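You operate a simulated robot arm through the tools that you are given. There is no shell and no other tool.

You run a simulated robot arm. Do the job below in one go: nothing can be reset, and whatever is moved stays where it is left.

Task
Fill the tub on the round mat to its FILL line and put its lid back.
Fine: swing the spout back over the sink.

The check looks at the end state, three seconds after you hand in, the way a careful person would. Anything else that was tipped, shoved, dropped, spilled or broken makes it a failure. Lids that push on must go on centred and level and be pressed home; caps that screw on are set level and turned clockwise until they are tight.

Robot
A 7-joint arm with a two-finger gripper, fixed in place. Base frame: the origin is at the foot of the arm, x ahead of it, y to its left, z up; the work surface is at about z = 880. Lengths are in mm, angles in degrees, forces in N, time in s.
With the tool pointing down near the work surface it reaches from about 300 to 740 mm from the base axis. Its first joint turns from -166.0 to 166.0 degrees. Payload 2.94 kg.
The TCP is the grasp point between the finger pads, 30 mm short of the fingertips. In the tool frame z runs along the fingers and y along their closing line. Largest opening 138 mm; the body of the gripper starts 109 mm behind the TCP.
Orientation is that of the tool frame in the base frame, as a unit quaternion [x, y, z, w]. With the fingers straight down and closing along the base's y, the tool's x points along the base's -x, its y along +y and its z along -z.

Tools
- The arm moves only by the tool send_rows. Its argument "rows" is one flat list of numbers, 7 for each row, row after row: the shift along the base's x, y, z in units of 50 mm (1.0 is 50 mm), then the turn, a rotation vector about the base's x, y, z in units of 8 degrees (1.0 is 8 degrees), then the opening, from 0 (shut) to 1 (fully open). In form: [dx, dy, dz, rx, ry, rz, grip, dx, dy, dz, rx, ry, rz, grip, ...]. A call has 1 to 20 rows; each row shifts and turns the commanded pose from where the row before left it. A call with a number of a shift or a turn outside -1 to 1 is refused whole. A row lasts 0.2 s, in which the tool goes at most 50 mm and 8.6 degrees; a call with a longer step from one row to the next is refused whole, and so is a gripper value outside its range. A pose out of reach is approached as far as the arm can. The call stops where the force on the tool passes 90 N (or 10 N more than at its start, if that is more) or the arm is blocked; 0.2 s more then pass. Each finger halts on what it meets, pressing with about 40 N; the grip force reading is that of the motor and also rises with nothing between the fingers. The clock runs only during rows and for 0.2 s after the last one: add rows that do not move to give the fingers time. It gives the time, the measured TCP pose, the force on the tool (base axes), the opening and the grip force at its end, in the units of the frame above (readings bear some noise), with the torque about the TCP (base axes, N m) and any sound that the robot's microphone picked up.
- Cameras (640 x 400 px; columns grow to the right, rows downward): "scene" is fixed at [50.9, -499.1, 1530.9]; the picture's right is [0.82, -0.57, 0.00], its down [-0.19, -0.27, -0.94] and it looks along [0.54, 0.78, -0.33] (base axes); focal length 344 px, centre (320, 200). "wrist" rides on the gripper at [71, 19, -146] in the tool frame; the picture's right is [-0.26, 0.96, 0.00], its down [-0.85, -0.23, -0.48] and it looks along [-0.46, -0.12, 0.88] (tool axes); focal length 280 px, centre (320, 200). There is no depth. A picture from a camera that has moved, and an enlarged one, comes with that camera's place and axes in the base frame and with its lens.
- snapshot(camera): a new picture of that camera. No time passes.
- lift_body(by): slides the trunk up (or, below 0, down) by that many mm; the arm rides with it, the base frame stays. It gives what a move gives, with no picture.
- enlarge(camera, box): a new picture of the part [left, top, right, bottom] of that camera's present view, enlarged. No time passes.
- job_done(): hands the job in; it is judged then, once.

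Places have to be worked out from the pictures, the camera data and where the tool is seen. Open the gripper and draw the arm clear of the work before you hand the job in, unless the task says otherwise.

The tools are called after "Call:" as name(argument=value, ...) on one line, values as JSON. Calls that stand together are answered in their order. send_rows: Moves the arm, as the interface text tells. Its arguments: {"type":"object","properties":{"rows":{"type":"array","items":{"type":"number"}}},"required":["rows"]} The other tools are called the same way: lift_body (by) slides the trunk up or down; snapshot (camera) takes a picture; enlarge (camera, box) takes an enlarged picture of a part of a camera's view; job_done () hands the job in.

At the start:

```text
time: 0.0
tool_pos: [418.3, 110.4, 1346.6]
ee_rot: [0.0, 1.0, 0.0, -0.001]
wrist_force: [0.5, 0.8, -0.1]
torque: [0.02, -0.04, 0.0]
gripper_width: 138.0
grip_force: 0.1
trunk travel left (down, up): [-425.0, 29.0]
```

scene: 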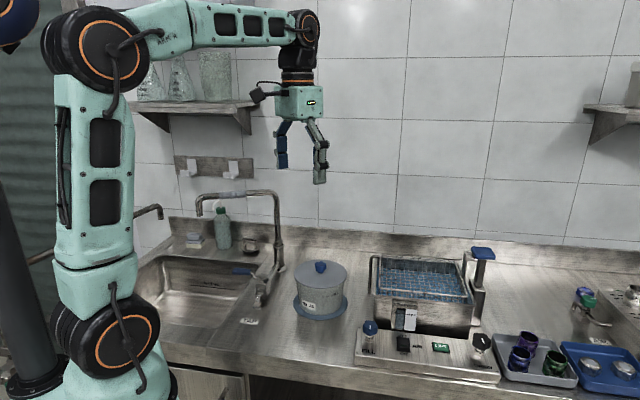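
wrist: 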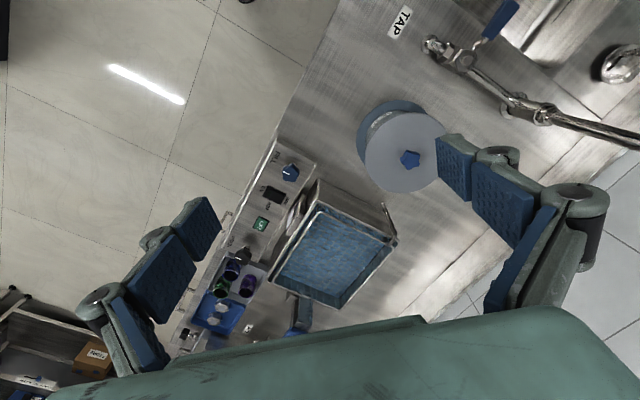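

I start by looking closely at the tub, the tap and the sink before moving anything.

Call:
enlarge(camera="scene", box=[130, 170, 370, 340])

Call:
enlarge(camera="scene", box=[340, 230, 640, 400])

Call:
enlarge(camera="wrist", box=[320, 0, 640, 200])

Call:
enlarge(camera="wrist", box=[160, 120, 420, 360])

Call:
enlarge(camera="scene", box=[280, 240, 370, 330])

```text
2.35 times, centred on (250, 255) of scene
camera zoom: at [50.9, -499.1, 1530.9], right [0.82, -0.57, 0.0], down [-0.19, -0.27, -0.94], along [0.54, 0.78, -0.33], focal length 810 px, centre (485, 71)
```

zoom: 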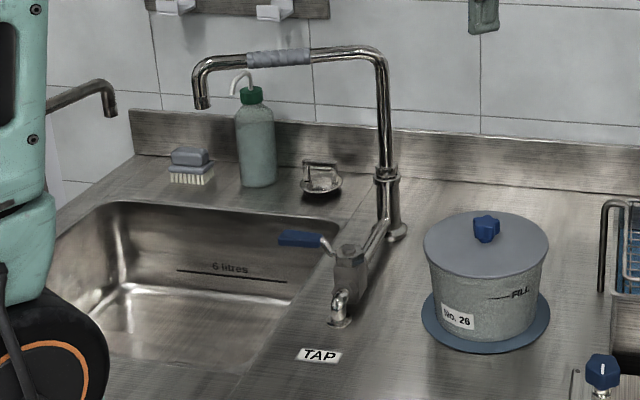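

```text
2.13 times, centred on (490, 315) of scene
camera zoom: at [50.9, -499.1, 1530.9], right [0.82, -0.57, 0.0], down [-0.19, -0.27, -0.94], along [0.54, 0.78, -0.33], focal length 734 px, centre (-43, -45)
```

zoom: 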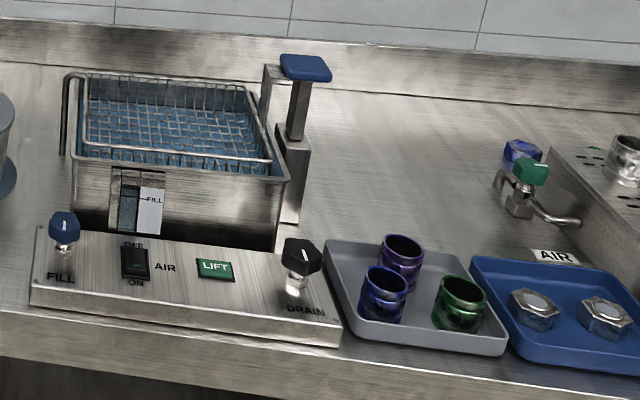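

```text
2.00 times, centred on (480, 100) of wrist
camera zoom: at [346.6, 128.9, 1492.3], right [0.26, 0.96, 0.0], down [0.85, -0.23, 0.48], along [0.46, -0.12, -0.88], focal length 561 px, centre (0, 400)
```

zoom: 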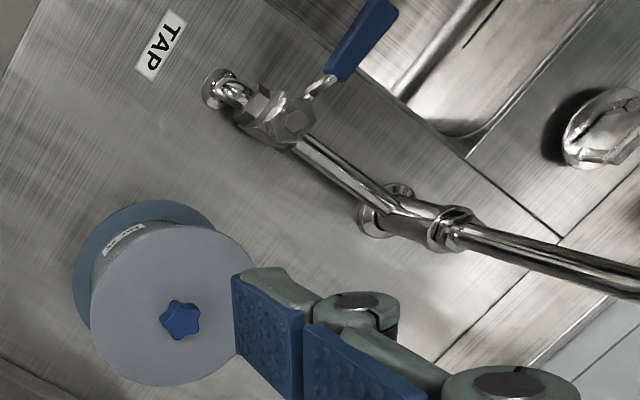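

```text
1.67 times, centred on (290, 240) of wrist
camera zoom: at [346.6, 128.9, 1492.3], right [0.26, 0.96, 0.0], down [0.85, -0.23, 0.48], along [0.46, -0.12, -0.88], focal length 467 px, centre (370, 133)
```

zoom: 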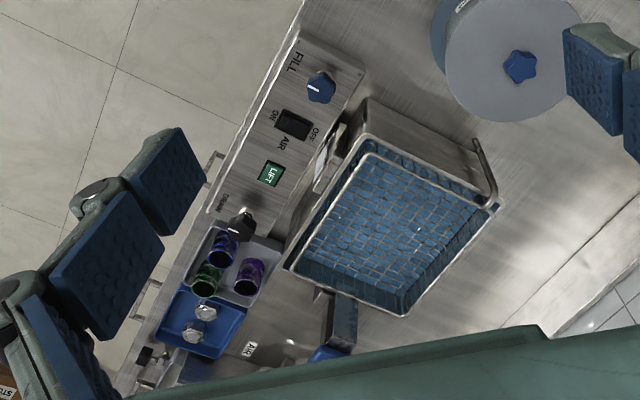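

```text
4.44 times, centred on (325, 285) of scene
camera zoom: at [50.9, -499.1, 1530.9], right [0.82, -0.57, 0.0], down [-0.19, -0.27, -0.94], along [0.54, 0.78, -0.33], focal length 1530 px, centre (298, -178)
```

zoom: 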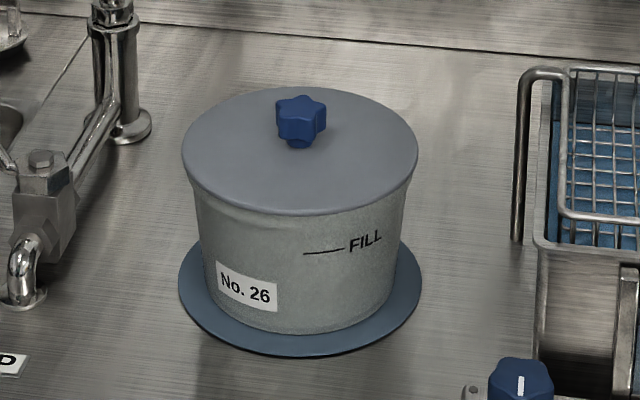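

The tub sits on the mat near (562, 238). Its lid is about 157 mm wide with a star knob near z 1005, and the spout column is near (558, 478). I turn the wrist to see the tap and valve better from above.

Call:
send_rows(rows=[0, 0.5, 0, 0, 0, 1, 1, 0, 0.5, 0, 0, 0, 1, 1, 0, 0.5, 0, 0, 0, 1, 1, 0, 0.5, 0, 0, 0, 1, 1, 0, 0.5, 0, 0, 0, 1, 1, 0, 0.5, 0, 0, 0, 1, 1])

Call:
snapshot(camera="wrist")

Call:
snapshot(camera="scene")

```text
time: 1.4
tool_pos: [418.5, 261.2, 1346.9]
ee_rot: [-0.408, 0.913, 0.0, 0.0]
wrist_force: [0.5, -0.1, -1.1]
torque: [-0.02, 0.0, 0.01]
gripper_width: 138.1
grip_force: 0.0
trunk travel left (down, up): [-425.0, 29.0]
```

```text
taken
camera wrist: at [356.1, 220.9, 1492.0], right [-0.54, 0.84, 0.0], down [0.74, 0.48, 0.48], along [0.4, 0.26, -0.88], focal length 280 px, centre (320, 200)
```

wrist: 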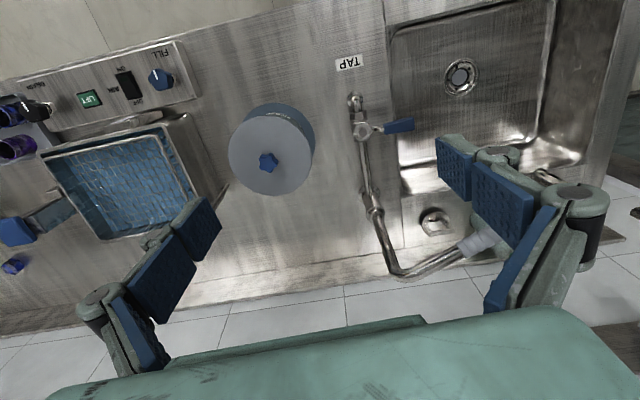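

```text
taken
```

scene: 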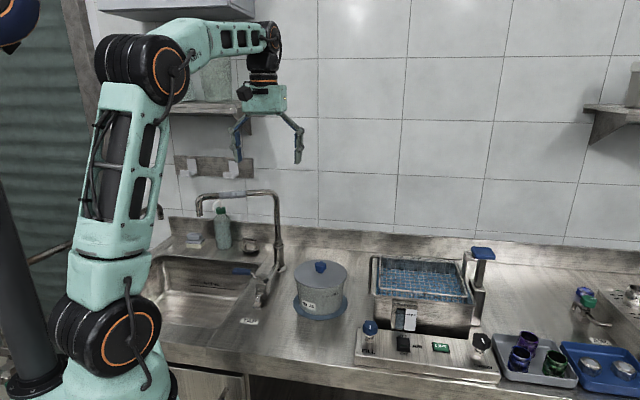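

The overhead view puts the column near (550, 482), the valve near (423, 362) and the tub near (560, 241). I zoom in on the valve and the lid.

Call:
enlarge(camera="wrist", box=[310, 40, 470, 140])

Call:
enlarge(camera="wrist", box=[320, 130, 520, 290])

Call:
enlarge(camera="wrist", box=[210, 90, 330, 210])

Call:
enlarge(camera="scene", box=[225, 240, 305, 330])

```text
4.00 times, centred on (390, 90) of wrist
camera zoom: at [356.1, 220.9, 1492.0], right [-0.54, 0.84, 0.0], down [0.74, 0.48, 0.48], along [0.4, 0.26, -0.88], focal length 1122 px, centre (40, 640)
```

zoom: 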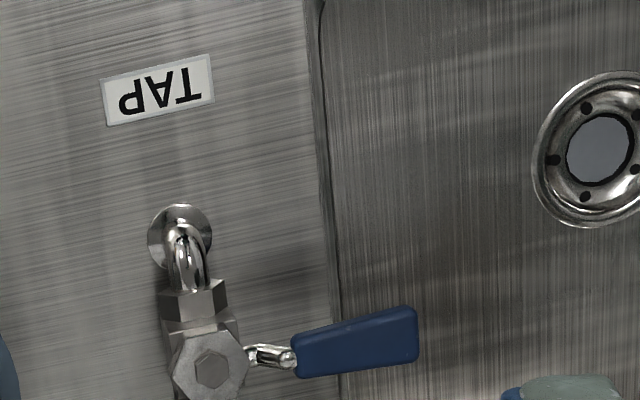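

```text
2.50 times, centred on (420, 210) of wrist
camera zoom: at [356.1, 220.9, 1492.0], right [-0.54, 0.84, 0.0], down [0.74, 0.48, 0.48], along [0.4, 0.26, -0.88], focal length 701 px, centre (70, 175)
```

zoom: 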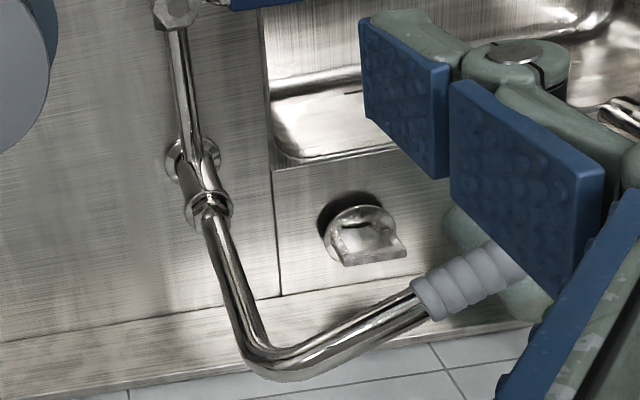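

```text
3.33 times, centred on (270, 150) of wrist
camera zoom: at [356.1, 220.9, 1492.0], right [-0.54, 0.84, 0.0], down [0.74, 0.48, 0.48], along [0.4, 0.26, -0.88], focal length 935 px, centre (487, 367)
```

zoom: 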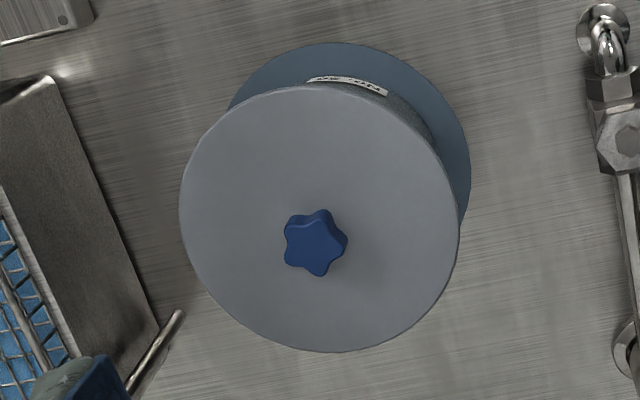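

```text
4.44 times, centred on (265, 285) of scene
camera zoom: at [50.9, -499.1, 1530.9], right [0.82, -0.57, 0.0], down [-0.19, -0.27, -0.94], along [0.54, 0.78, -0.33], focal length 1530 px, centre (564, -178)
```

zoom: 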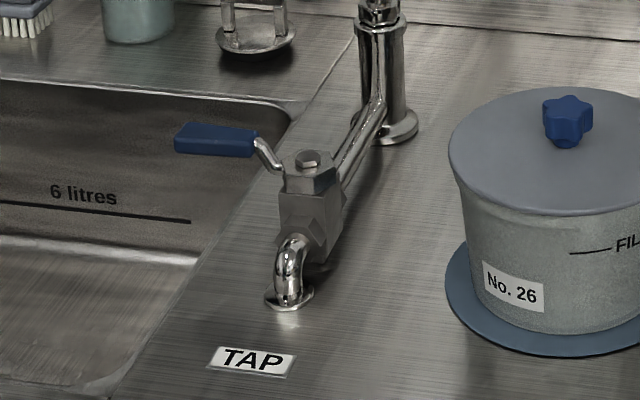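

The valve is a quarter-turn lever, now across the pipe and so closed. Its axis is near (431, 362) and its handle is near (383, 408, 974). I move above the lid knob with the closing line set across one lobe of the star, and look again.

Call:
send_rows(rows=[0.475, -0.067, -0.757, 0, 0, -0.319, 1, 0.475, -0.067, -0.757, 0, 0, -0.319, 1, 0.475, -0.067, -0.757, 0, 0, -0.319, 1, 0.475, -0.067, -0.757, 0, 0, -0.319, 1, 0.475, -0.067, -0.757, 0, 0, -0.319, 1, 0.475, -0.067, -0.757, 0, 0, -0.319, 1, 0, 0, 0, 0, 0, 0, 1])

Call:
snapshot(camera="wrist")

Call:
snapshot(camera="scene")

```text
time: 3.0
tool_pos: [560.3, 239.5, 1120.2]
ee_rot: [-0.28, 0.96, 0.0, 0.0]
wrist_force: [0.0, 0.3, -0.3]
torque: [0.0, 0.03, -0.01]
gripper_width: 138.0
grip_force: 0.0
trunk travel left (down, up): [-425.0, 29.0]
```

```text
taken
camera wrist: at [489.5, 218.5, 1265.6], right [-0.3, 0.95, 0.0], down [0.84, 0.26, 0.48], along [0.45, 0.14, -0.88], focal length 280 px, centre (320, 200)
```

wrist: 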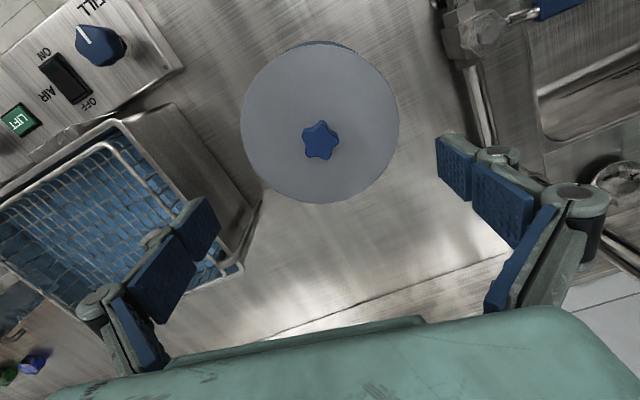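

```text
taken
```

scene: 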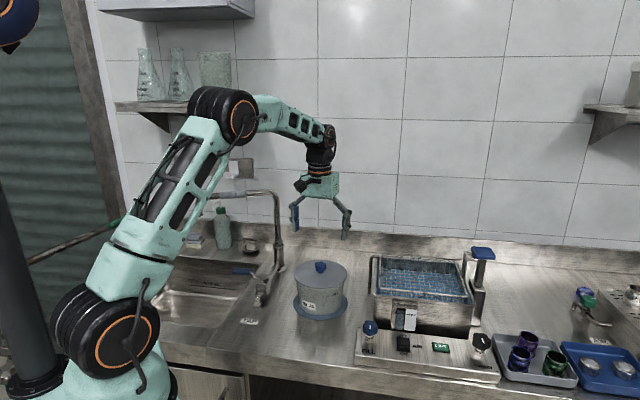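

The knob now reads at about (560, 241). I zoom in on its lobes to refine the grip angle.

Call:
enlarge(camera="wrist", box=[280, 100, 360, 180])

Call:
enlarge(camera="wrist", box=[220, 30, 420, 210])

```text
5.00 times, centred on (320, 140) of wrist
camera zoom: at [489.5, 218.5, 1265.6], right [-0.3, 0.95, 0.0], down [0.84, 0.26, 0.48], along [0.45, 0.14, -0.88], focal length 1402 px, centre (320, 500)
```

zoom: 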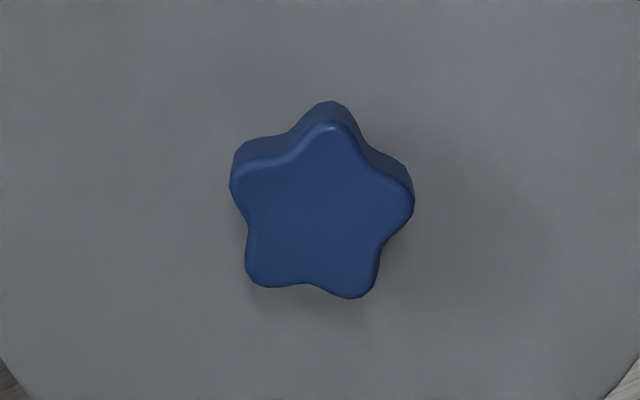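

```text
2.22 times, centred on (320, 120) of wrist
camera zoom: at [489.5, 218.5, 1265.6], right [-0.3, 0.95, 0.0], down [0.84, 0.26, 0.48], along [0.45, 0.14, -0.88], focal length 623 px, centre (320, 378)
```

zoom: 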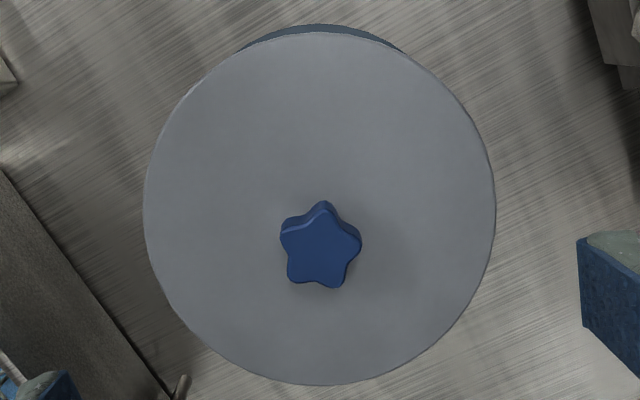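

One lobe points along about 117.5 deg in the base frame, so I turn 5 deg. I then go down with the fingers open until the tips are about 8 mm above the lid, straddling the knob.

Call:
send_rows(rows=[-0.02, 0.058, -0.5, 0, 0, -0.625, 1, 0, 0, -0.5, 0, 0, 0, 1, 0, 0, -0.5, 0, 0, 0, 1, 0, 0, -0.36, 0, 0, 0, 1, 0, 0, 0, 0, 0, 0, 1])

Call:
snapshot(camera="wrist")

Call:
enlarge(camera="scene", box=[260, 220, 380, 320])

```text
time: 4.2
tool_pos: [559.9, 242.9, 1026.3]
ee_rot: [-0.239, 0.971, 0.0, 0.001]
wrist_force: [0.9, 0.1, -0.3]
torque: [0.0, 0.01, 0.0]
gripper_width: 137.9
grip_force: 0.0
trunk travel left (down, up): [-425.0, 29.0]
```

```text
taken
camera wrist: at [487.4, 226.8, 1171.4], right [-0.22, 0.98, 0.0], down [0.86, 0.19, 0.48], along [0.47, 0.1, -0.88], focal length 280 px, centre (320, 200)
```

wrist: 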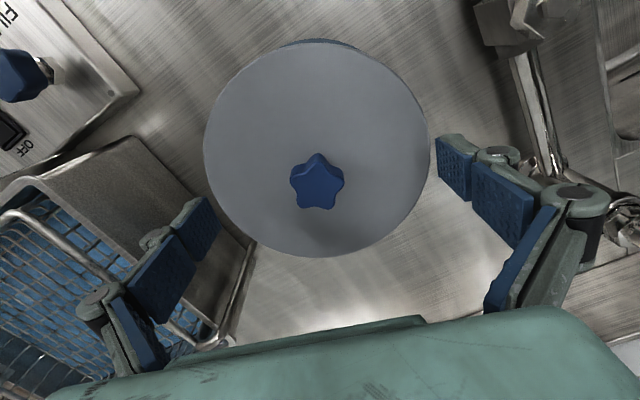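

```text
4.00 times, centred on (320, 270) of scene
camera zoom: at [50.9, -499.1, 1530.9], right [0.82, -0.57, 0.0], down [-0.19, -0.27, -0.94], along [0.54, 0.78, -0.33], focal length 1377 px, centre (320, -80)
```

zoom: 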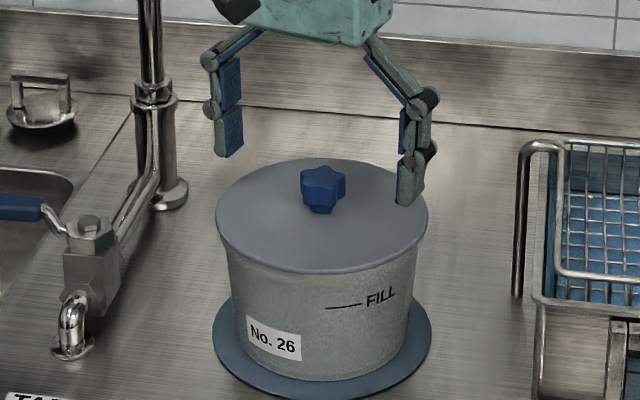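

The fingertips straddle the knob, with the TCP within about 3 mm of it. I close on the knob without moving.

Call:
send_rows(rows=[0, 0, 0, 0, 0, 0, 0.2, 0, 0, 0, 0, 0, 0, 0.1, 0, 0, 0, 0, 0, 0, 0, 0, 0, 0, 0, 0, 0, 0, 0, 0, 0, 0, 0, 0, 0, 0, 0, 0, 0, 0, 0, 0, 0, 0, 0, 0, 0, 0, 0])

Call:
snapshot(camera="wrist")

Call:
enlarge(camera="scene", box=[260, 220, 380, 320])

```text
time: 5.8
tool_pos: [558.9, 242.9, 1026.5]
ee_rot: [-0.24, 0.971, 0.0, -0.001]
wrist_force: [-0.3, -0.3, 0.9]
torque: [-0.01, 0.01, 0.0]
gripper_width: 32.9
grip_force: 39.5
trunk travel left (down, up): [-425.0, 29.0]
heard: snap
```

```text
taken
camera wrist: at [487.5, 226.7, 1171.5], right [-0.22, 0.98, 0.0], down [0.86, 0.19, 0.48], along [0.46, 0.1, -0.88], focal length 280 px, centre (320, 200)
```

wrist: 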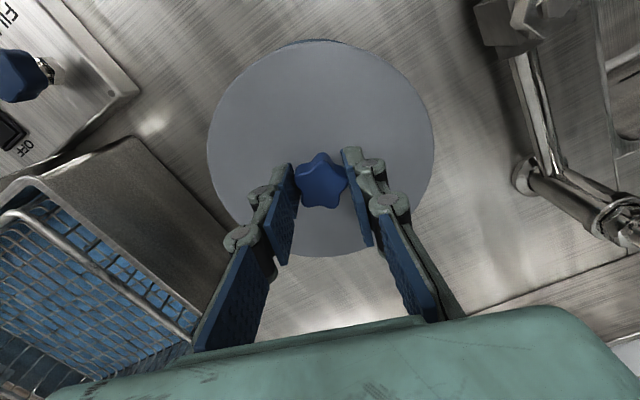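

```text
4.00 times, centred on (320, 270) of scene
camera zoom: at [50.9, -499.1, 1530.9], right [0.82, -0.57, 0.0], down [-0.19, -0.27, -0.94], along [0.54, 0.78, -0.33], focal length 1377 px, centre (320, -80)
```

zoom: 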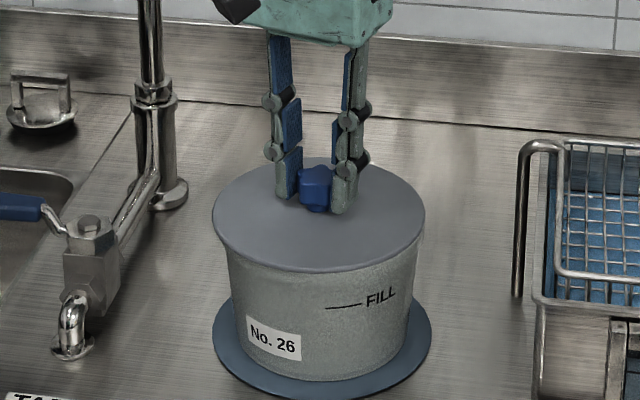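

A snap was heard and the lid shifted about 3 mm as the fingers centred on the knob, while the tub itself stayed put. The knob is held at 32.9 mm. I lift slowly and check that the tub stays down.

Call:
send_rows(rows=[0, 0, 0.1, 0, 0, 0, 0, 0, 0, 0.1, 0, 0, 0, 0, 0, 0, 0.1, 0, 0, 0, 0])

Call:
enlarge(camera="scene", box=[260, 220, 380, 320])

```text
time: 6.6
tool_pos: [559.4, 241.3, 1042.1]
ee_rot: [-0.239, 0.971, 0.0, 0.0]
wrist_force: [-0.7, 0.1, -0.4]
torque: [0.05, 0.01, -0.03]
gripper_width: 33.0
grip_force: 40.0
trunk travel left (down, up): [-425.0, 29.0]
```

```text
4.00 times, centred on (320, 270) of scene
camera zoom: at [50.9, -499.1, 1530.9], right [0.82, -0.57, 0.0], down [-0.19, -0.27, -0.94], along [0.54, 0.78, -0.33], focal length 1377 px, centre (320, -80)
```

zoom: 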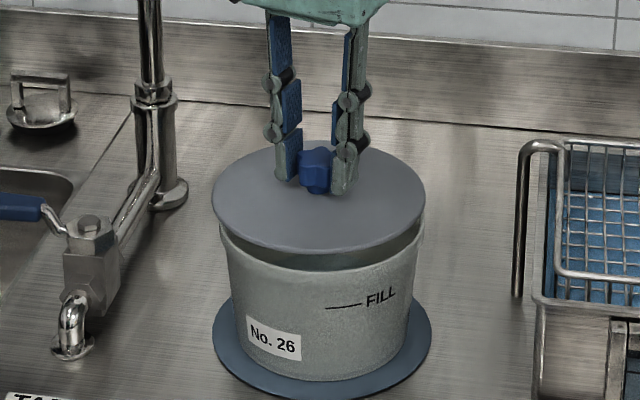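

The lid comes up cleanly and the tub stays down. I raise it further and check its underside and the inside of the tub.

Call:
send_rows(rows=[0, 0, 0.4, 0, 0, 0, 0, 0, 0, 0.5, 0, 0, 0, 0, 0, 0, 0.5, 0, 0, 0, 0, 0, 0, 0.4, 0, 0, 0, 0])

Call:
enlarge(camera="scene", box=[260, 200, 380, 320])

Call:
snapshot(camera="wrist")

```text
time: 7.6
tool_pos: [559.4, 242.0, 1131.6]
ee_rot: [-0.24, 0.971, 0.0, -0.001]
wrist_force: [-0.1, -0.4, -0.7]
torque: [0.01, 0.02, 0.02]
gripper_width: 33.0
grip_force: 40.0
trunk travel left (down, up): [-425.0, 29.0]
```

```text
3.33 times, centred on (320, 260) of scene
camera zoom: at [50.9, -499.1, 1530.9], right [0.82, -0.57, 0.0], down [-0.19, -0.27, -0.94], along [0.54, 0.78, -0.33], focal length 1148 px, centre (320, 0)
```

zoom: 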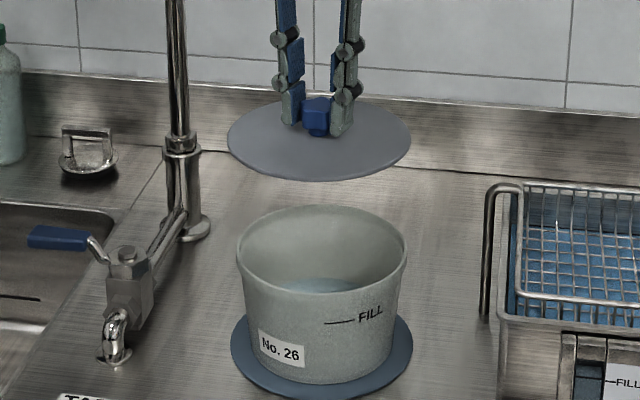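

```text
taken
camera wrist: at [487.1, 225.8, 1277.7], right [-0.22, 0.98, 0.0], down [0.86, 0.19, 0.48], along [0.46, 0.1, -0.88], focal length 280 px, centre (320, 200)
```

wrist: 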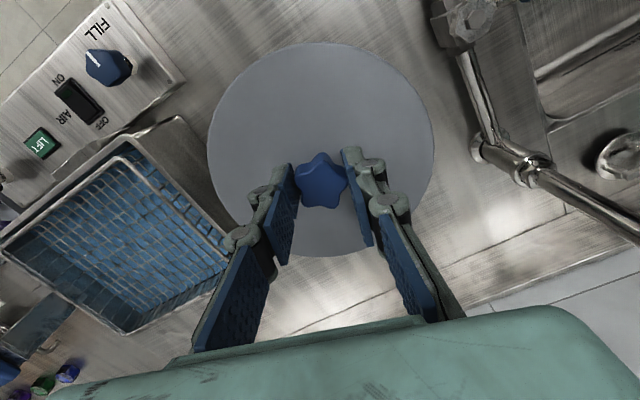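

The tub already holds some water, and the lid is a disc about 155 mm wide. I carry it to the clear counter in front of the tap at about (371, 223), between the mat, the valve inlet and the front edge, and start down.

Call:
send_rows(rows=[-0.538, -0.054, 0, 0, 0, 0, 0, -0.538, -0.054, 0, 0, 0, 0, 0, -0.538, -0.054, 0, 0, 0, 0, 0, -0.538, -0.054, 0, 0, 0, 0, 0, -0.538, -0.054, 0, 0, 0, 0, 0, -0.538, -0.054, 0, 0, 0, 0, 0, -0.538, -0.054, 0, 0, 0, 0, 0, 0, 0, -0.6, 0, 0, 0, 0, 0, 0, -0.6, 0, 0, 0, 0, 0, 0, -0.6, 0, 0, 0, 0, 0, 0, -0.6, 0, 0, 0, 0, 0, 0, -0.6, 0, 0, 0, 0, 0, 0, -0.4, 0, 0, 0, 0])

Call:
snapshot(camera="wrist")

Call:
snapshot(camera="scene")

```text
time: 10.4
tool_pos: [371.2, 222.9, 960.3]
ee_rot: [-0.239, 0.971, -0.001, 0.0]
wrist_force: [-0.4, -0.2, -1.1]
torque: [0.02, 0.0, -0.02]
gripper_width: 32.9
grip_force: 40.4
trunk travel left (down, up): [-425.0, 29.0]
```

```text
taken
camera wrist: at [299.1, 206.6, 1105.8], right [-0.22, 0.98, 0.0], down [0.86, 0.19, 0.48], along [0.46, 0.1, -0.88], focal length 280 px, centre (320, 200)
```

wrist: 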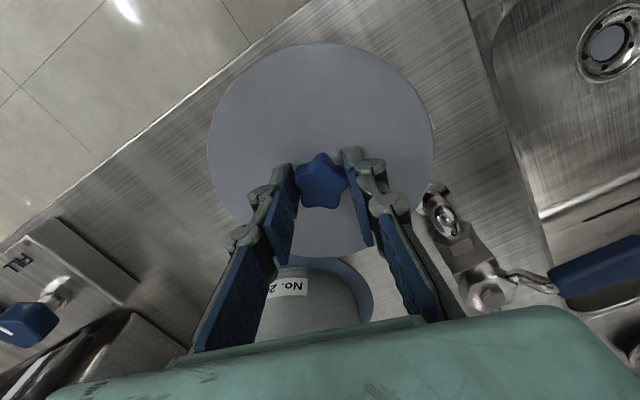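

```text
taken
```

scene: 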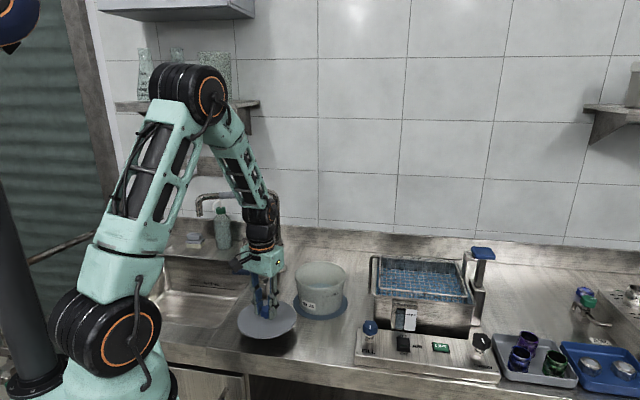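

The lid will lie about 13 mm inside the front edge, so I nudge it 4 mm further back on each axis. Then I lower it gently in small steps until it touches down.

Call:
send_rows(rows=[0.08, 0.08, 0, 0, 0, 0, 0, 0, 0, -0.15, 0, 0, 0, 0, 0, 0, -0.15, 0, 0, 0, 0, 0, 0, -0.06, 0, 0, 0, 0, 0, 0, -0.06, 0, 0, 0, 0, 0, 0, -0.06, 0, 0, 0, 0])

Call:
enlarge(camera="scene", box=[200, 250, 360, 370])

```text
time: 11.8
tool_pos: [376.0, 227.3, 937.4]
ee_rot: [-0.239, 0.971, 0.0, 0.0]
wrist_force: [-0.6, -0.5, -1.4]
torque: [-0.02, -0.02, 0.0]
gripper_width: 33.0
grip_force: 39.9
trunk travel left (down, up): [-425.0, 29.0]
```

```text
3.33 times, centred on (280, 310) of scene
camera zoom: at [50.9, -499.1, 1530.9], right [0.82, -0.57, 0.0], down [-0.19, -0.27, -0.94], along [0.54, 0.78, -0.33], focal length 1148 px, centre (453, -167)
```

zoom: 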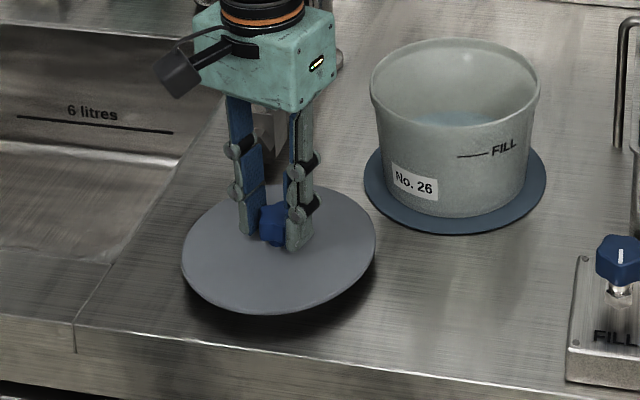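

The lid is still a little above the counter and the force is about zero. I continue down 2 mm per row.

Call:
send_rows(rows=[0, 0, -0.04, 0, 0, 0, 0, 0, 0, -0.04, 0, 0, 0, 0, 0, 0, -0.04, 0, 0, 0, 0])

Call:
send_rows(rows=[0, 0, -0.04, 0, 0, 0, 0, 0, 0, -0.03, 0, 0, 0, 0])

Call:
enlarge(camera="scene", box=[200, 250, 360, 370])

```text
time: 12.6
tool_pos: [375.7, 228.7, 935.7]
ee_rot: [-0.239, 0.971, 0.001, 0.003]
wrist_force: [-2.5, -2.5, 30.7]
torque: [-0.2, 0.68, -0.03]
gripper_width: 32.6
grip_force: 39.9
trunk travel left (down, up): [-425.0, 29.0]
```

```text
time: 13.2
tool_pos: [376.0, 227.0, 931.0]
ee_rot: [-0.24, 0.971, 0.001, 0.003]
wrist_force: [0.3, 1.9, 38.7]
torque: [0.13, -0.17, -0.02]
gripper_width: 32.7
grip_force: 39.4
trunk travel left (down, up): [-425.0, 29.0]
```

```text
3.33 times, centred on (280, 310) of scene
camera zoom: at [50.9, -499.1, 1530.9], right [0.82, -0.57, 0.0], down [-0.19, -0.27, -0.94], along [0.54, 0.78, -0.33], focal length 1148 px, centre (453, -167)
```

zoom: 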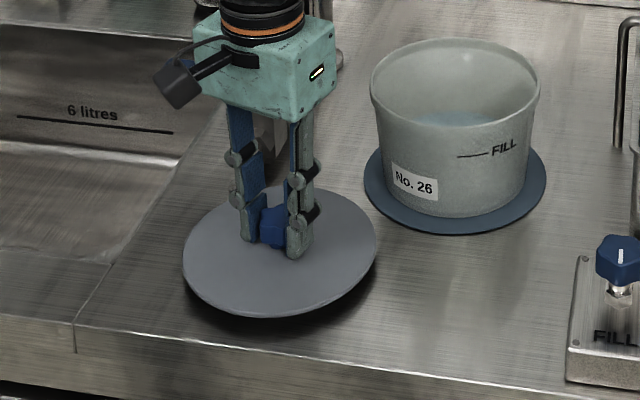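

The lid is resting on the counter, with about 35 N of push and the fingers having slid slightly on the knob. I ease up 2 mm, open partway, and rise.

Call:
send_rows(rows=[0, 0, 0.06, 0, 0, 0, 0, 0, 0, 0, 0, 0, 0, 0.5, 0, 0, 0, 0, 0, 0, 0.5, 0, 0, 0, 0, 0, 0, 0.5, 0, 0, 0.5, 0, 0, 0, 0.5, 0, 0, 0.8, 0, 0, 0, 0.5, 0, 0, 0.8, 0, 0, 0, 0.5])

Call:
snapshot(camera="wrist")

Call:
snapshot(camera="scene")

```text
time: 14.8
tool_pos: [375.7, 228.0, 1036.7]
ee_rot: [-0.24, 0.971, 0.0, 0.0]
wrist_force: [0.3, 0.9, -0.8]
torque: [0.02, 0.02, 0.03]
gripper_width: 69.2
grip_force: 0.1
trunk travel left (down, up): [-425.0, 29.0]
```

```text
taken
camera wrist: at [303.3, 211.4, 1182.6], right [-0.22, 0.98, 0.0], down [0.86, 0.19, 0.48], along [0.46, 0.1, -0.88], focal length 280 px, centre (320, 200)
```

wrist: 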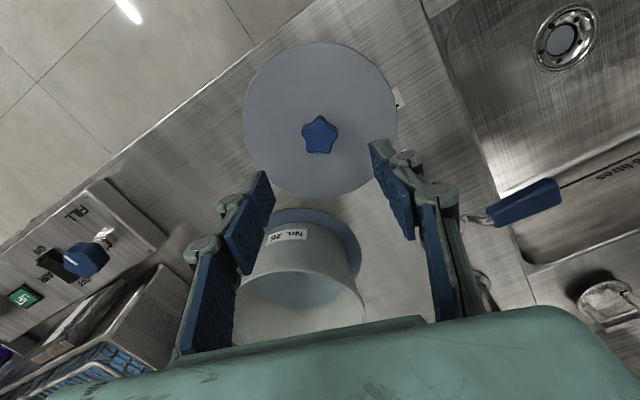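

```text
taken
```

scene: 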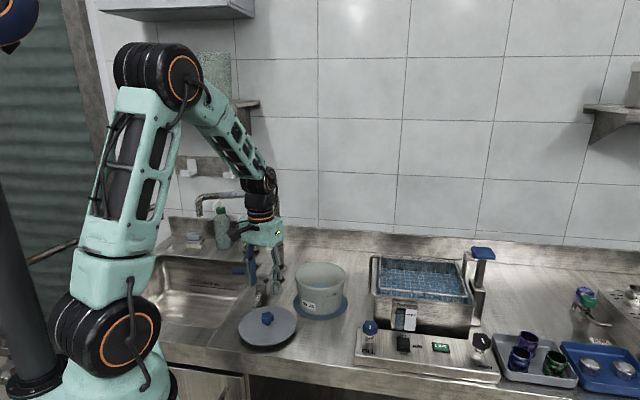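

The lid now lies flat on the counter, clear of the edge. I go up and over to the spout's sleeve, estimated at (422, 538, 1180), with the closing line across the pipe, staying well above it for a look first.

Call:
send_rows(rows=[0, 0, 0.88, 0, 0, 0, 0.5, 0, 0, 0.88, 0, 0, 0, 0.5, 0, 0, 0.88, 0, 0, 0, 0.5, 0, 0, 0.88, 0, 0, 0, 0.5, 0, 0, 0.88, 0, 0, 0, 0.5, 0, 0, 0.88, 0, 0, 0, 0.5])

Call:
snapshot(camera="wrist")

Call:
send_rows(rows=[0.132, 0.8, 0, 0, 0, -0.941, 0.5, 0.132, 0.8, 0, 0, 0, -0.941, 0.5, 0.132, 0.8, 0, 0, 0, -0.941, 0.5, 0.132, 0.8, 0, 0, 0, -0.941, 0.5, 0.132, 0.8, 0, 0, 0, -0.941, 0.5, 0.132, 0.8, 0, 0, 0, -0.941, 0.5, 0.132, 0.8, 0, 0, 0, -0.941, 0.5])

Call:
snapshot(camera="wrist")

Call:
snapshot(camera="scene")

```text
time: 16.2
tool_pos: [374.7, 226.7, 1299.7]
ee_rot: [-0.24, 0.971, 0.0, -0.001]
wrist_force: [-0.7, 0.5, -0.4]
torque: [0.0, 0.02, 0.01]
gripper_width: 69.2
grip_force: 0.1
trunk travel left (down, up): [-425.0, 29.0]
```

```text
taken
camera wrist: at [302.8, 210.5, 1445.8], right [-0.22, 0.98, 0.0], down [0.86, 0.19, 0.47], along [0.46, 0.1, -0.88], focal length 280 px, centre (320, 200)
```

wrist: 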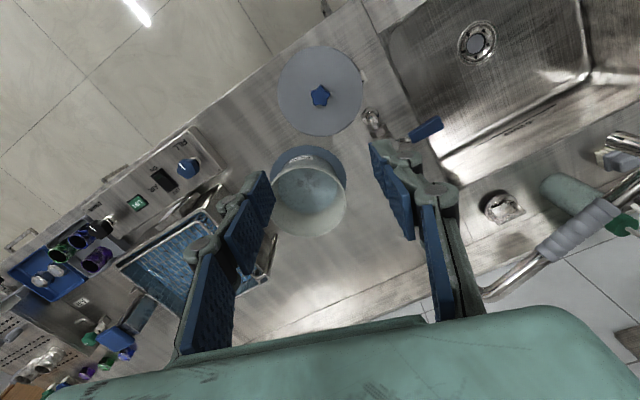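

```text
time: 17.8
tool_pos: [414.9, 493.5, 1274.7]
ee_rot: [0.201, 0.98, -0.002, 0.0]
wrist_force: [0.1, 0.3, -0.7]
torque: [-0.04, -0.05, -0.01]
gripper_width: 69.0
grip_force: 0.0
out of reach, approached as far as the arm can: row 7
trunk travel left (down, up): [-425.0, 29.0]
```

```text
taken
camera wrist: at [356.8, 539.9, 1419.8], right [0.62, 0.78, 0.0], down [0.69, -0.55, 0.48], along [0.37, -0.3, -0.88], focal length 280 px, centre (320, 200)
```

wrist: 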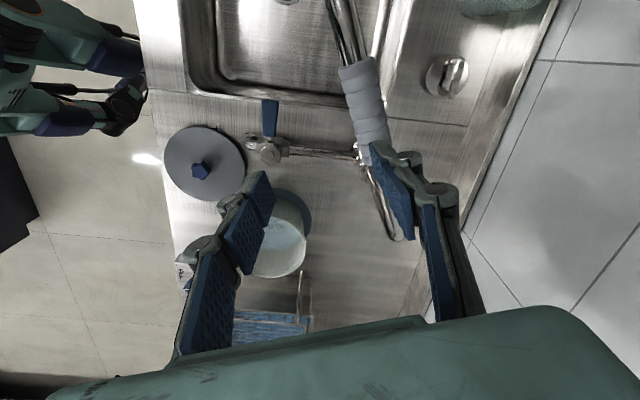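

```text
taken
```

scene: 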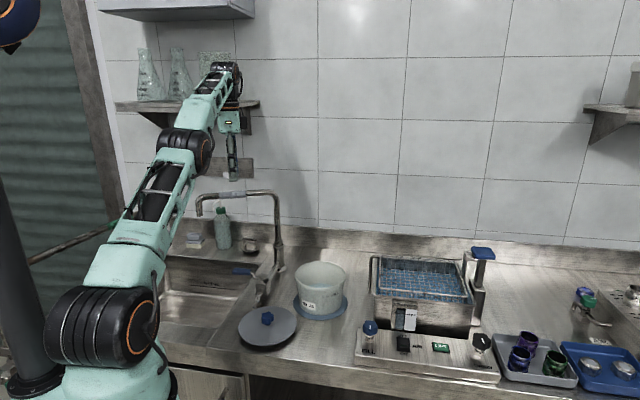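

The trunk is too high for the spout: the arm ran out of reach at 645 mm radius. This view puts the sleeve at about (384, 553) to (447, 526), with the pipe axis at about 157 deg and the column near (547, 483). I back off to a clear spot and then lower the trunk to gain reach.

Call:
send_rows(rows=[-0.1, -0.8, 0, 0, 0, 0, 0.5, -0.1, -0.8, 0, 0, 0, 0, 0.5, -0.1, -0.8, 0, 0, 0, 0, 0.5, -0.1, -0.8, 0, 0, 0, 0, 0.5, -0.1, -0.8, 0, 0, 0, 0, 0.5, 0, 0, 0, 0, 0, 0, 0.5])

Call:
snapshot(camera="wrist")

Call:
enlarge(camera="scene", box=[280, 245, 360, 325])

```text
time: 19.2
tool_pos: [389.8, 291.1, 1275.5]
ee_rot: [0.216, 0.976, 0.0, 0.0]
wrist_force: [0.4, 0.5, -0.2]
torque: [-0.01, 0.04, -0.03]
gripper_width: 69.2
grip_force: 0.0
trunk travel left (down, up): [-425.0, 29.0]
```

```text
taken
camera wrist: at [333.3, 337.9, 1421.2], right [0.65, 0.76, 0.0], down [0.67, -0.57, 0.48], along [0.36, -0.31, -0.88], focal length 280 px, centre (320, 200)
```

wrist: 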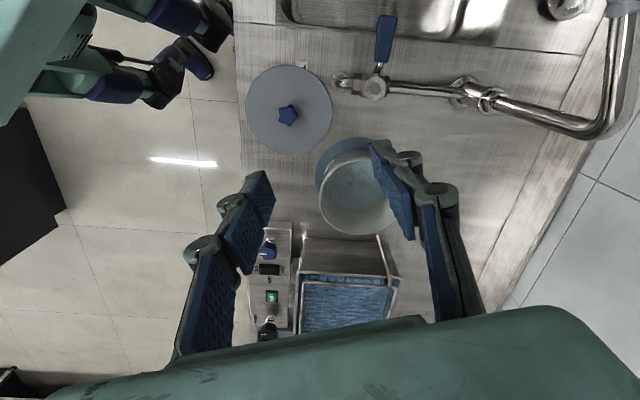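

```text
5.00 times, centred on (320, 285) of scene
camera zoom: at [50.9, -499.1, 1530.9], right [0.82, -0.57, 0.0], down [-0.19, -0.27, -0.94], along [0.54, 0.78, -0.33], focal length 1721 px, centre (320, -225)
```

zoom: 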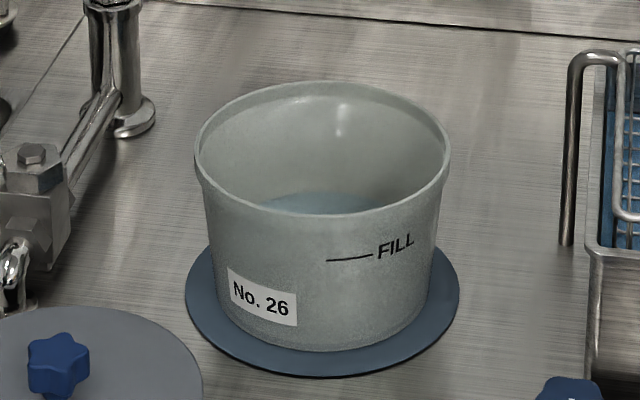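

In the scene view the FILL mark works out to about z 948, the rim to about 982 and the present water to about 908. The far waterline should therefore rise from row 190 to about row 134 in this zoom. I now lower the trunk 120 mm for reach, over clear space.

Call:
lift_body(by=-120)

Call:
snapshot(camera="scene")

Call:
snapshot(camera="wrist")

```text
time: 20.7
tool_pos: [390.8, 291.4, 1157.5]
ee_rot: [0.217, 0.976, -0.001, 0.0]
wrist_force: [0.3, 0.3, 0.3]
torque: [0.01, 0.03, 0.0]
gripper_width: 69.1
grip_force: 0.0
trunk travel left (down, up): [-305.0, 149.0]
```

```text
taken
```

scene: 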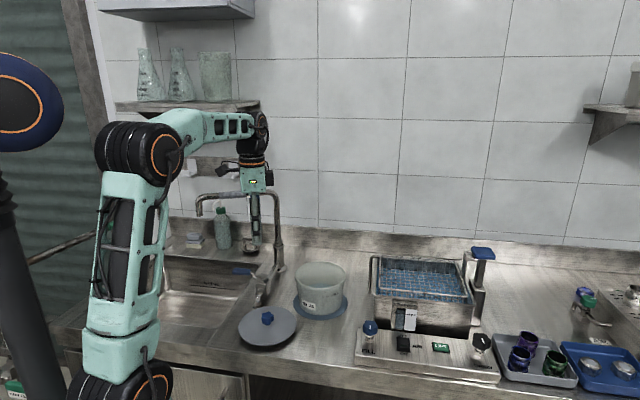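

```text
taken
camera wrist: at [333.3, 338.0, 1301.5], right [0.65, 0.76, 0.0], down [0.67, -0.57, 0.48], along [0.36, -0.31, -0.88], focal length 280 px, centre (320, 200)
```

wrist: 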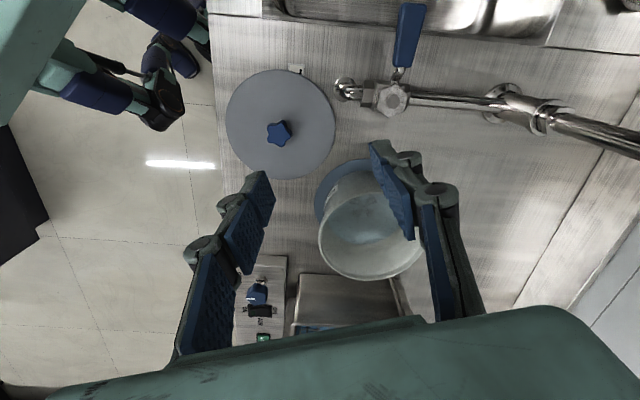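

The trunk is down 120 mm. I rise above pipe height and go over the sleeve centre at about (416, 540), staying above it for a look before straddling it.

Call:
send_rows(rows=[0, 0, 0.7, 0, 0, 0, 0.5, 0, 0, 0.7, 0, 0, 0, 0.5, 0, 0, 0.7, 0, 0, 0, 0.5, 0.083, 0.83, 0, 0, 0, 0, 0.5, 0.083, 0.83, 0, 0, 0, 0, 0.5, 0.083, 0.83, 0, 0, 0, 0, 0.5, 0.083, 0.83, 0, 0, 0, 0, 0.5, 0.083, 0.83, 0, 0, 0, 0, 0.5, 0.083, 0.83, 0, 0, 0, 0, 0.5])

Call:
snapshot(camera="wrist")

Call:
snapshot(camera="scene")

```text
time: 22.7
tool_pos: [401.2, 403.9, 1257.5]
ee_rot: [0.216, 0.976, 0.001, 0.001]
wrist_force: [0.0, -0.2, 0.1]
torque: [0.02, 0.01, 0.03]
gripper_width: 68.8
grip_force: 0.1
out of reach, approached as far as the arm can: row 6, 7, 8, 9
trunk travel left (down, up): [-305.0, 149.0]
```

```text
taken
camera wrist: at [343.5, 450.8, 1404.3], right [0.65, 0.76, 0.0], down [0.67, -0.57, 0.48], along [0.36, -0.31, -0.88], focal length 280 px, centre (320, 200)
```

wrist: 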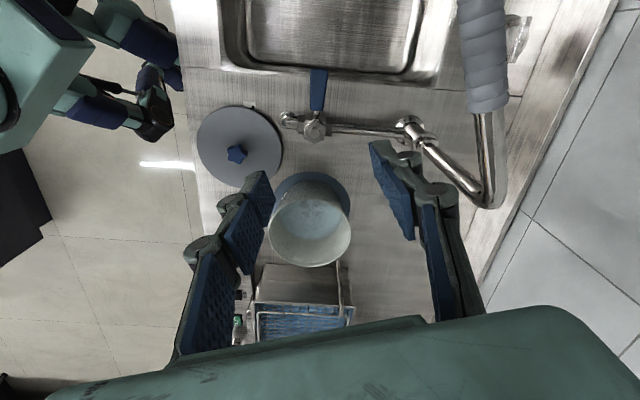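

```text
taken
```

scene: 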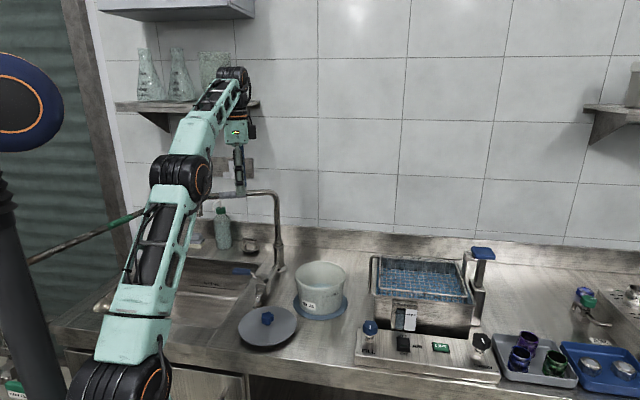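

With the trunk lower, reach at this height is worse. From the two limits I estimate the best is trunk fully up, about 704 mm radius at z 1187, against 681 mm for the sleeve. I back off, lower the hand and raise the trunk to its top.

Call:
send_rows(rows=[-0.05, -0.6, -0.5, 0, 0, 0, 0.5, -0.05, -0.6, -0.5, 0, 0, 0, 0.5, -0.05, -0.6, -0.5, 0, 0, 0, 0.5, 0, -0.5, -0.5, 0, 0, 0, 0.5, 0, 0, 0, 0, 0, 0, 0.5])

Call:
lift_body(by=148)

Call:
snapshot(camera="scene")

```text
time: 23.9
tool_pos: [393.7, 288.5, 1158.3]
ee_rot: [0.216, 0.976, 0.0, 0.0]
wrist_force: [0.0, -0.2, -0.2]
torque: [-0.02, 0.0, 0.01]
gripper_width: 68.8
grip_force: 0.0
trunk travel left (down, up): [-305.0, 149.0]
```

```text
time: 25.6
tool_pos: [393.0, 288.3, 1306.5]
ee_rot: [0.216, 0.976, 0.0, 0.0]
wrist_force: [-0.3, 0.7, 0.4]
torque: [0.02, 0.01, -0.02]
gripper_width: 68.8
grip_force: 0.0
trunk travel left (down, up): [-453.0, 1.0]
```

```text
taken
```

scene: 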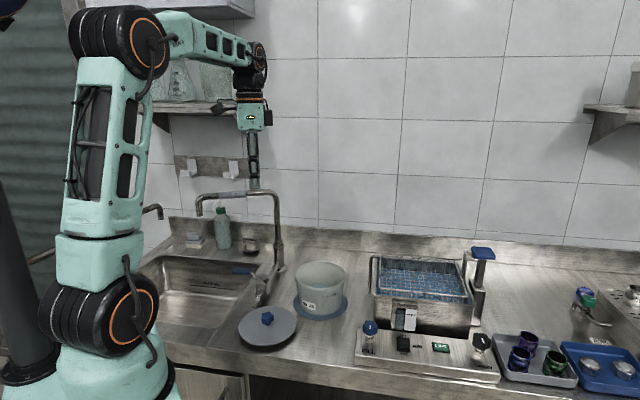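

The trunk is at its top. I drop to just above sleeve height and move toward the sleeve in small steps, checking reach.

Call:
send_rows(rows=[0, 0.6, -0.34, 0, 0, 0, 0.5, 0, 0.6, -0.34, 0, 0, 0, 0.5, 0, 0.6, -0.34, 0, 0, 0, 0.5, 0, 0.6, -0.34, 0, 0, 0, 0.5, 0, 0.6, 0, 0, 0, 0, 0.5, 0, 0.6, 0, 0, 0, 0, 0.5, 0, 0.6, 0, 0, 0, 0, 0.5, 0, 0.4, 0, 0, 0, 0, 0.5])

Call:
snapshot(camera="wrist")

Call:
enlarge(camera="scene", box=[160, 80, 340, 280])

```text
time: 27.4
tool_pos: [393.9, 519.2, 1237.9]
ee_rot: [0.217, 0.976, -0.001, 0.0]
wrist_force: [-0.6, 0.3, 0.6]
torque: [-0.02, -0.01, -0.01]
gripper_width: 68.8
grip_force: 0.0
trunk travel left (down, up): [-453.0, 1.0]
```

```text
taken
camera wrist: at [336.6, 566.5, 1383.7], right [0.65, 0.76, 0.0], down [0.67, -0.57, 0.48], along [0.36, -0.31, -0.88], focal length 280 px, centre (320, 200)
```

wrist: 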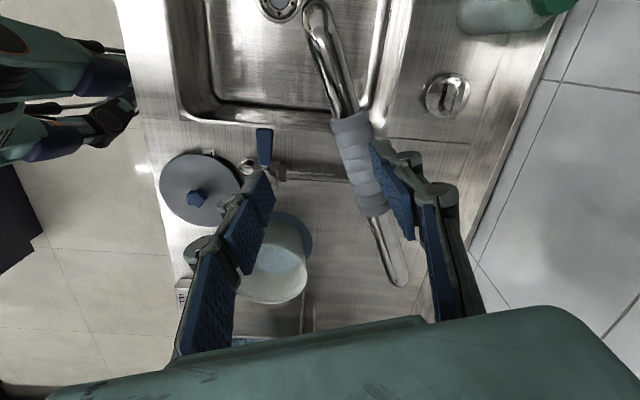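

```text
2.00 times, centred on (250, 180) of scene
camera zoom: at [50.9, -499.1, 1530.9], right [0.82, -0.57, 0.0], down [-0.19, -0.27, -0.94], along [0.54, 0.78, -0.33], focal length 689 px, centre (460, 240)
```

zoom: 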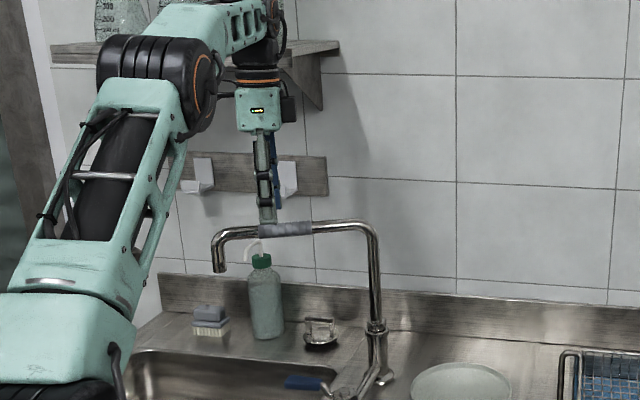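

The whole spout is visible now. The sleeve axis runs from (386, 553) to (462, 520) at z about 1176, and the outlet is near (321, 578). I move over the sleeve at (400, 547) and lower the open fingers so they straddle it.

Call:
send_rows(rows=[0.06, 0.28, -0.02, 0, 0, 0, 0.5, 0.06, 0.28, -0.02, 0, 0, 0, 0.5, 0, 0, 0, 0, 0, 0, 0.5])

Call:
snapshot(camera="wrist")

Call:
enlarge(camera="scene", box=[180, 110, 320, 220])

```text
time: 28.2
tool_pos: [398.2, 544.5, 1235.9]
ee_rot: [0.216, 0.976, 0.0, 0.0]
wrist_force: [0.4, -0.5, -0.8]
torque: [0.01, 0.02, 0.04]
gripper_width: 68.8
grip_force: 0.0
trunk travel left (down, up): [-453.0, 1.0]
```

```text
taken
camera wrist: at [340.8, 592.0, 1381.4], right [0.65, 0.76, 0.0], down [0.67, -0.57, 0.48], along [0.36, -0.31, -0.88], focal length 280 px, centre (320, 200)
```

wrist: 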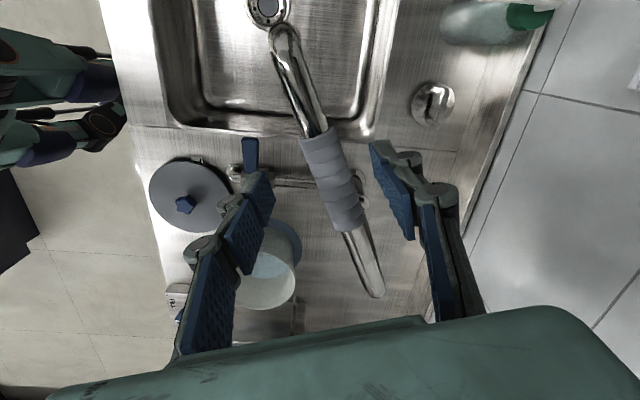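

```text
3.64 times, centred on (250, 165) of scene
camera zoom: at [50.9, -499.1, 1530.9], right [0.82, -0.57, 0.0], down [-0.19, -0.27, -0.94], along [0.54, 0.78, -0.33], focal length 1252 px, centre (574, 327)
```

zoom: 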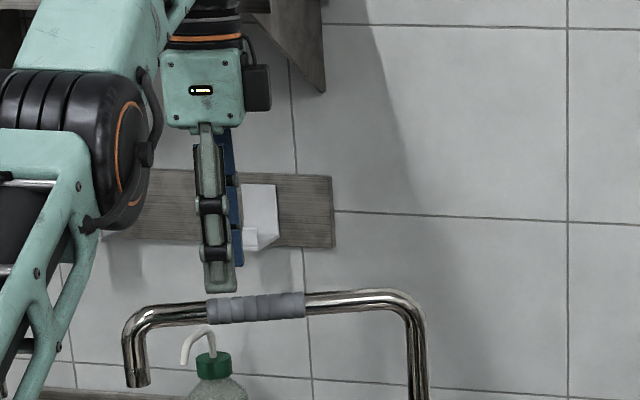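

The sleeve lies centred below the TCP. I lower straight down 50 mm so the fingers pass either side of it.

Call:
send_rows(rows=[0.02, 0.04, -0.25, 0, 0, 0, 0.5, 0, 0, -0.25, 0, 0, 0, 0.5, 0, 0, -0.25, 0, 0, 0, 0.5, 0, 0, -0.25, 0, 0, 0, 0.5, 0, 0, 0, 0, 0, 0, 0.5])

Call:
snapshot(camera="wrist")

Call:
enlarge(camera="scene", box=[180, 110, 320, 220])

```text
time: 29.4
tool_pos: [406.2, 557.3, 1189.5]
ee_rot: [0.216, 0.976, -0.002, 0.0]
wrist_force: [0.5, 0.0, 0.7]
torque: [-0.01, -0.01, -0.02]
gripper_width: 68.9
grip_force: 0.1
out of reach, approached as far as the arm can: row 3, 4
trunk travel left (down, up): [-453.0, 1.0]
```

```text
taken
camera wrist: at [349.8, 604.7, 1335.7], right [0.65, 0.76, 0.0], down [0.67, -0.57, 0.48], along [0.36, -0.31, -0.88], focal length 280 px, centre (320, 200)
```

wrist: 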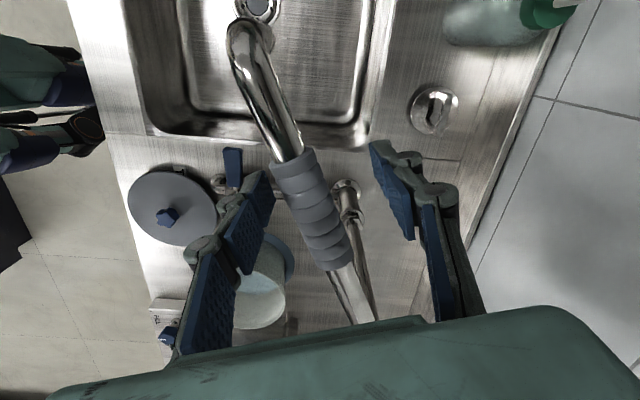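

```text
3.64 times, centred on (250, 165) of scene
camera zoom: at [50.9, -499.1, 1530.9], right [0.82, -0.57, 0.0], down [-0.19, -0.27, -0.94], along [0.54, 0.78, -0.33], focal length 1252 px, centre (574, 327)
```

zoom: 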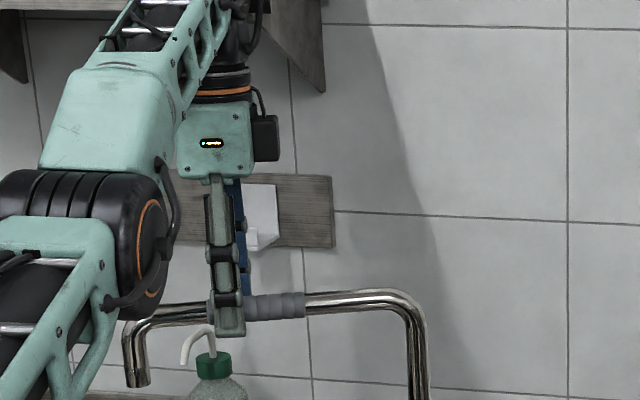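

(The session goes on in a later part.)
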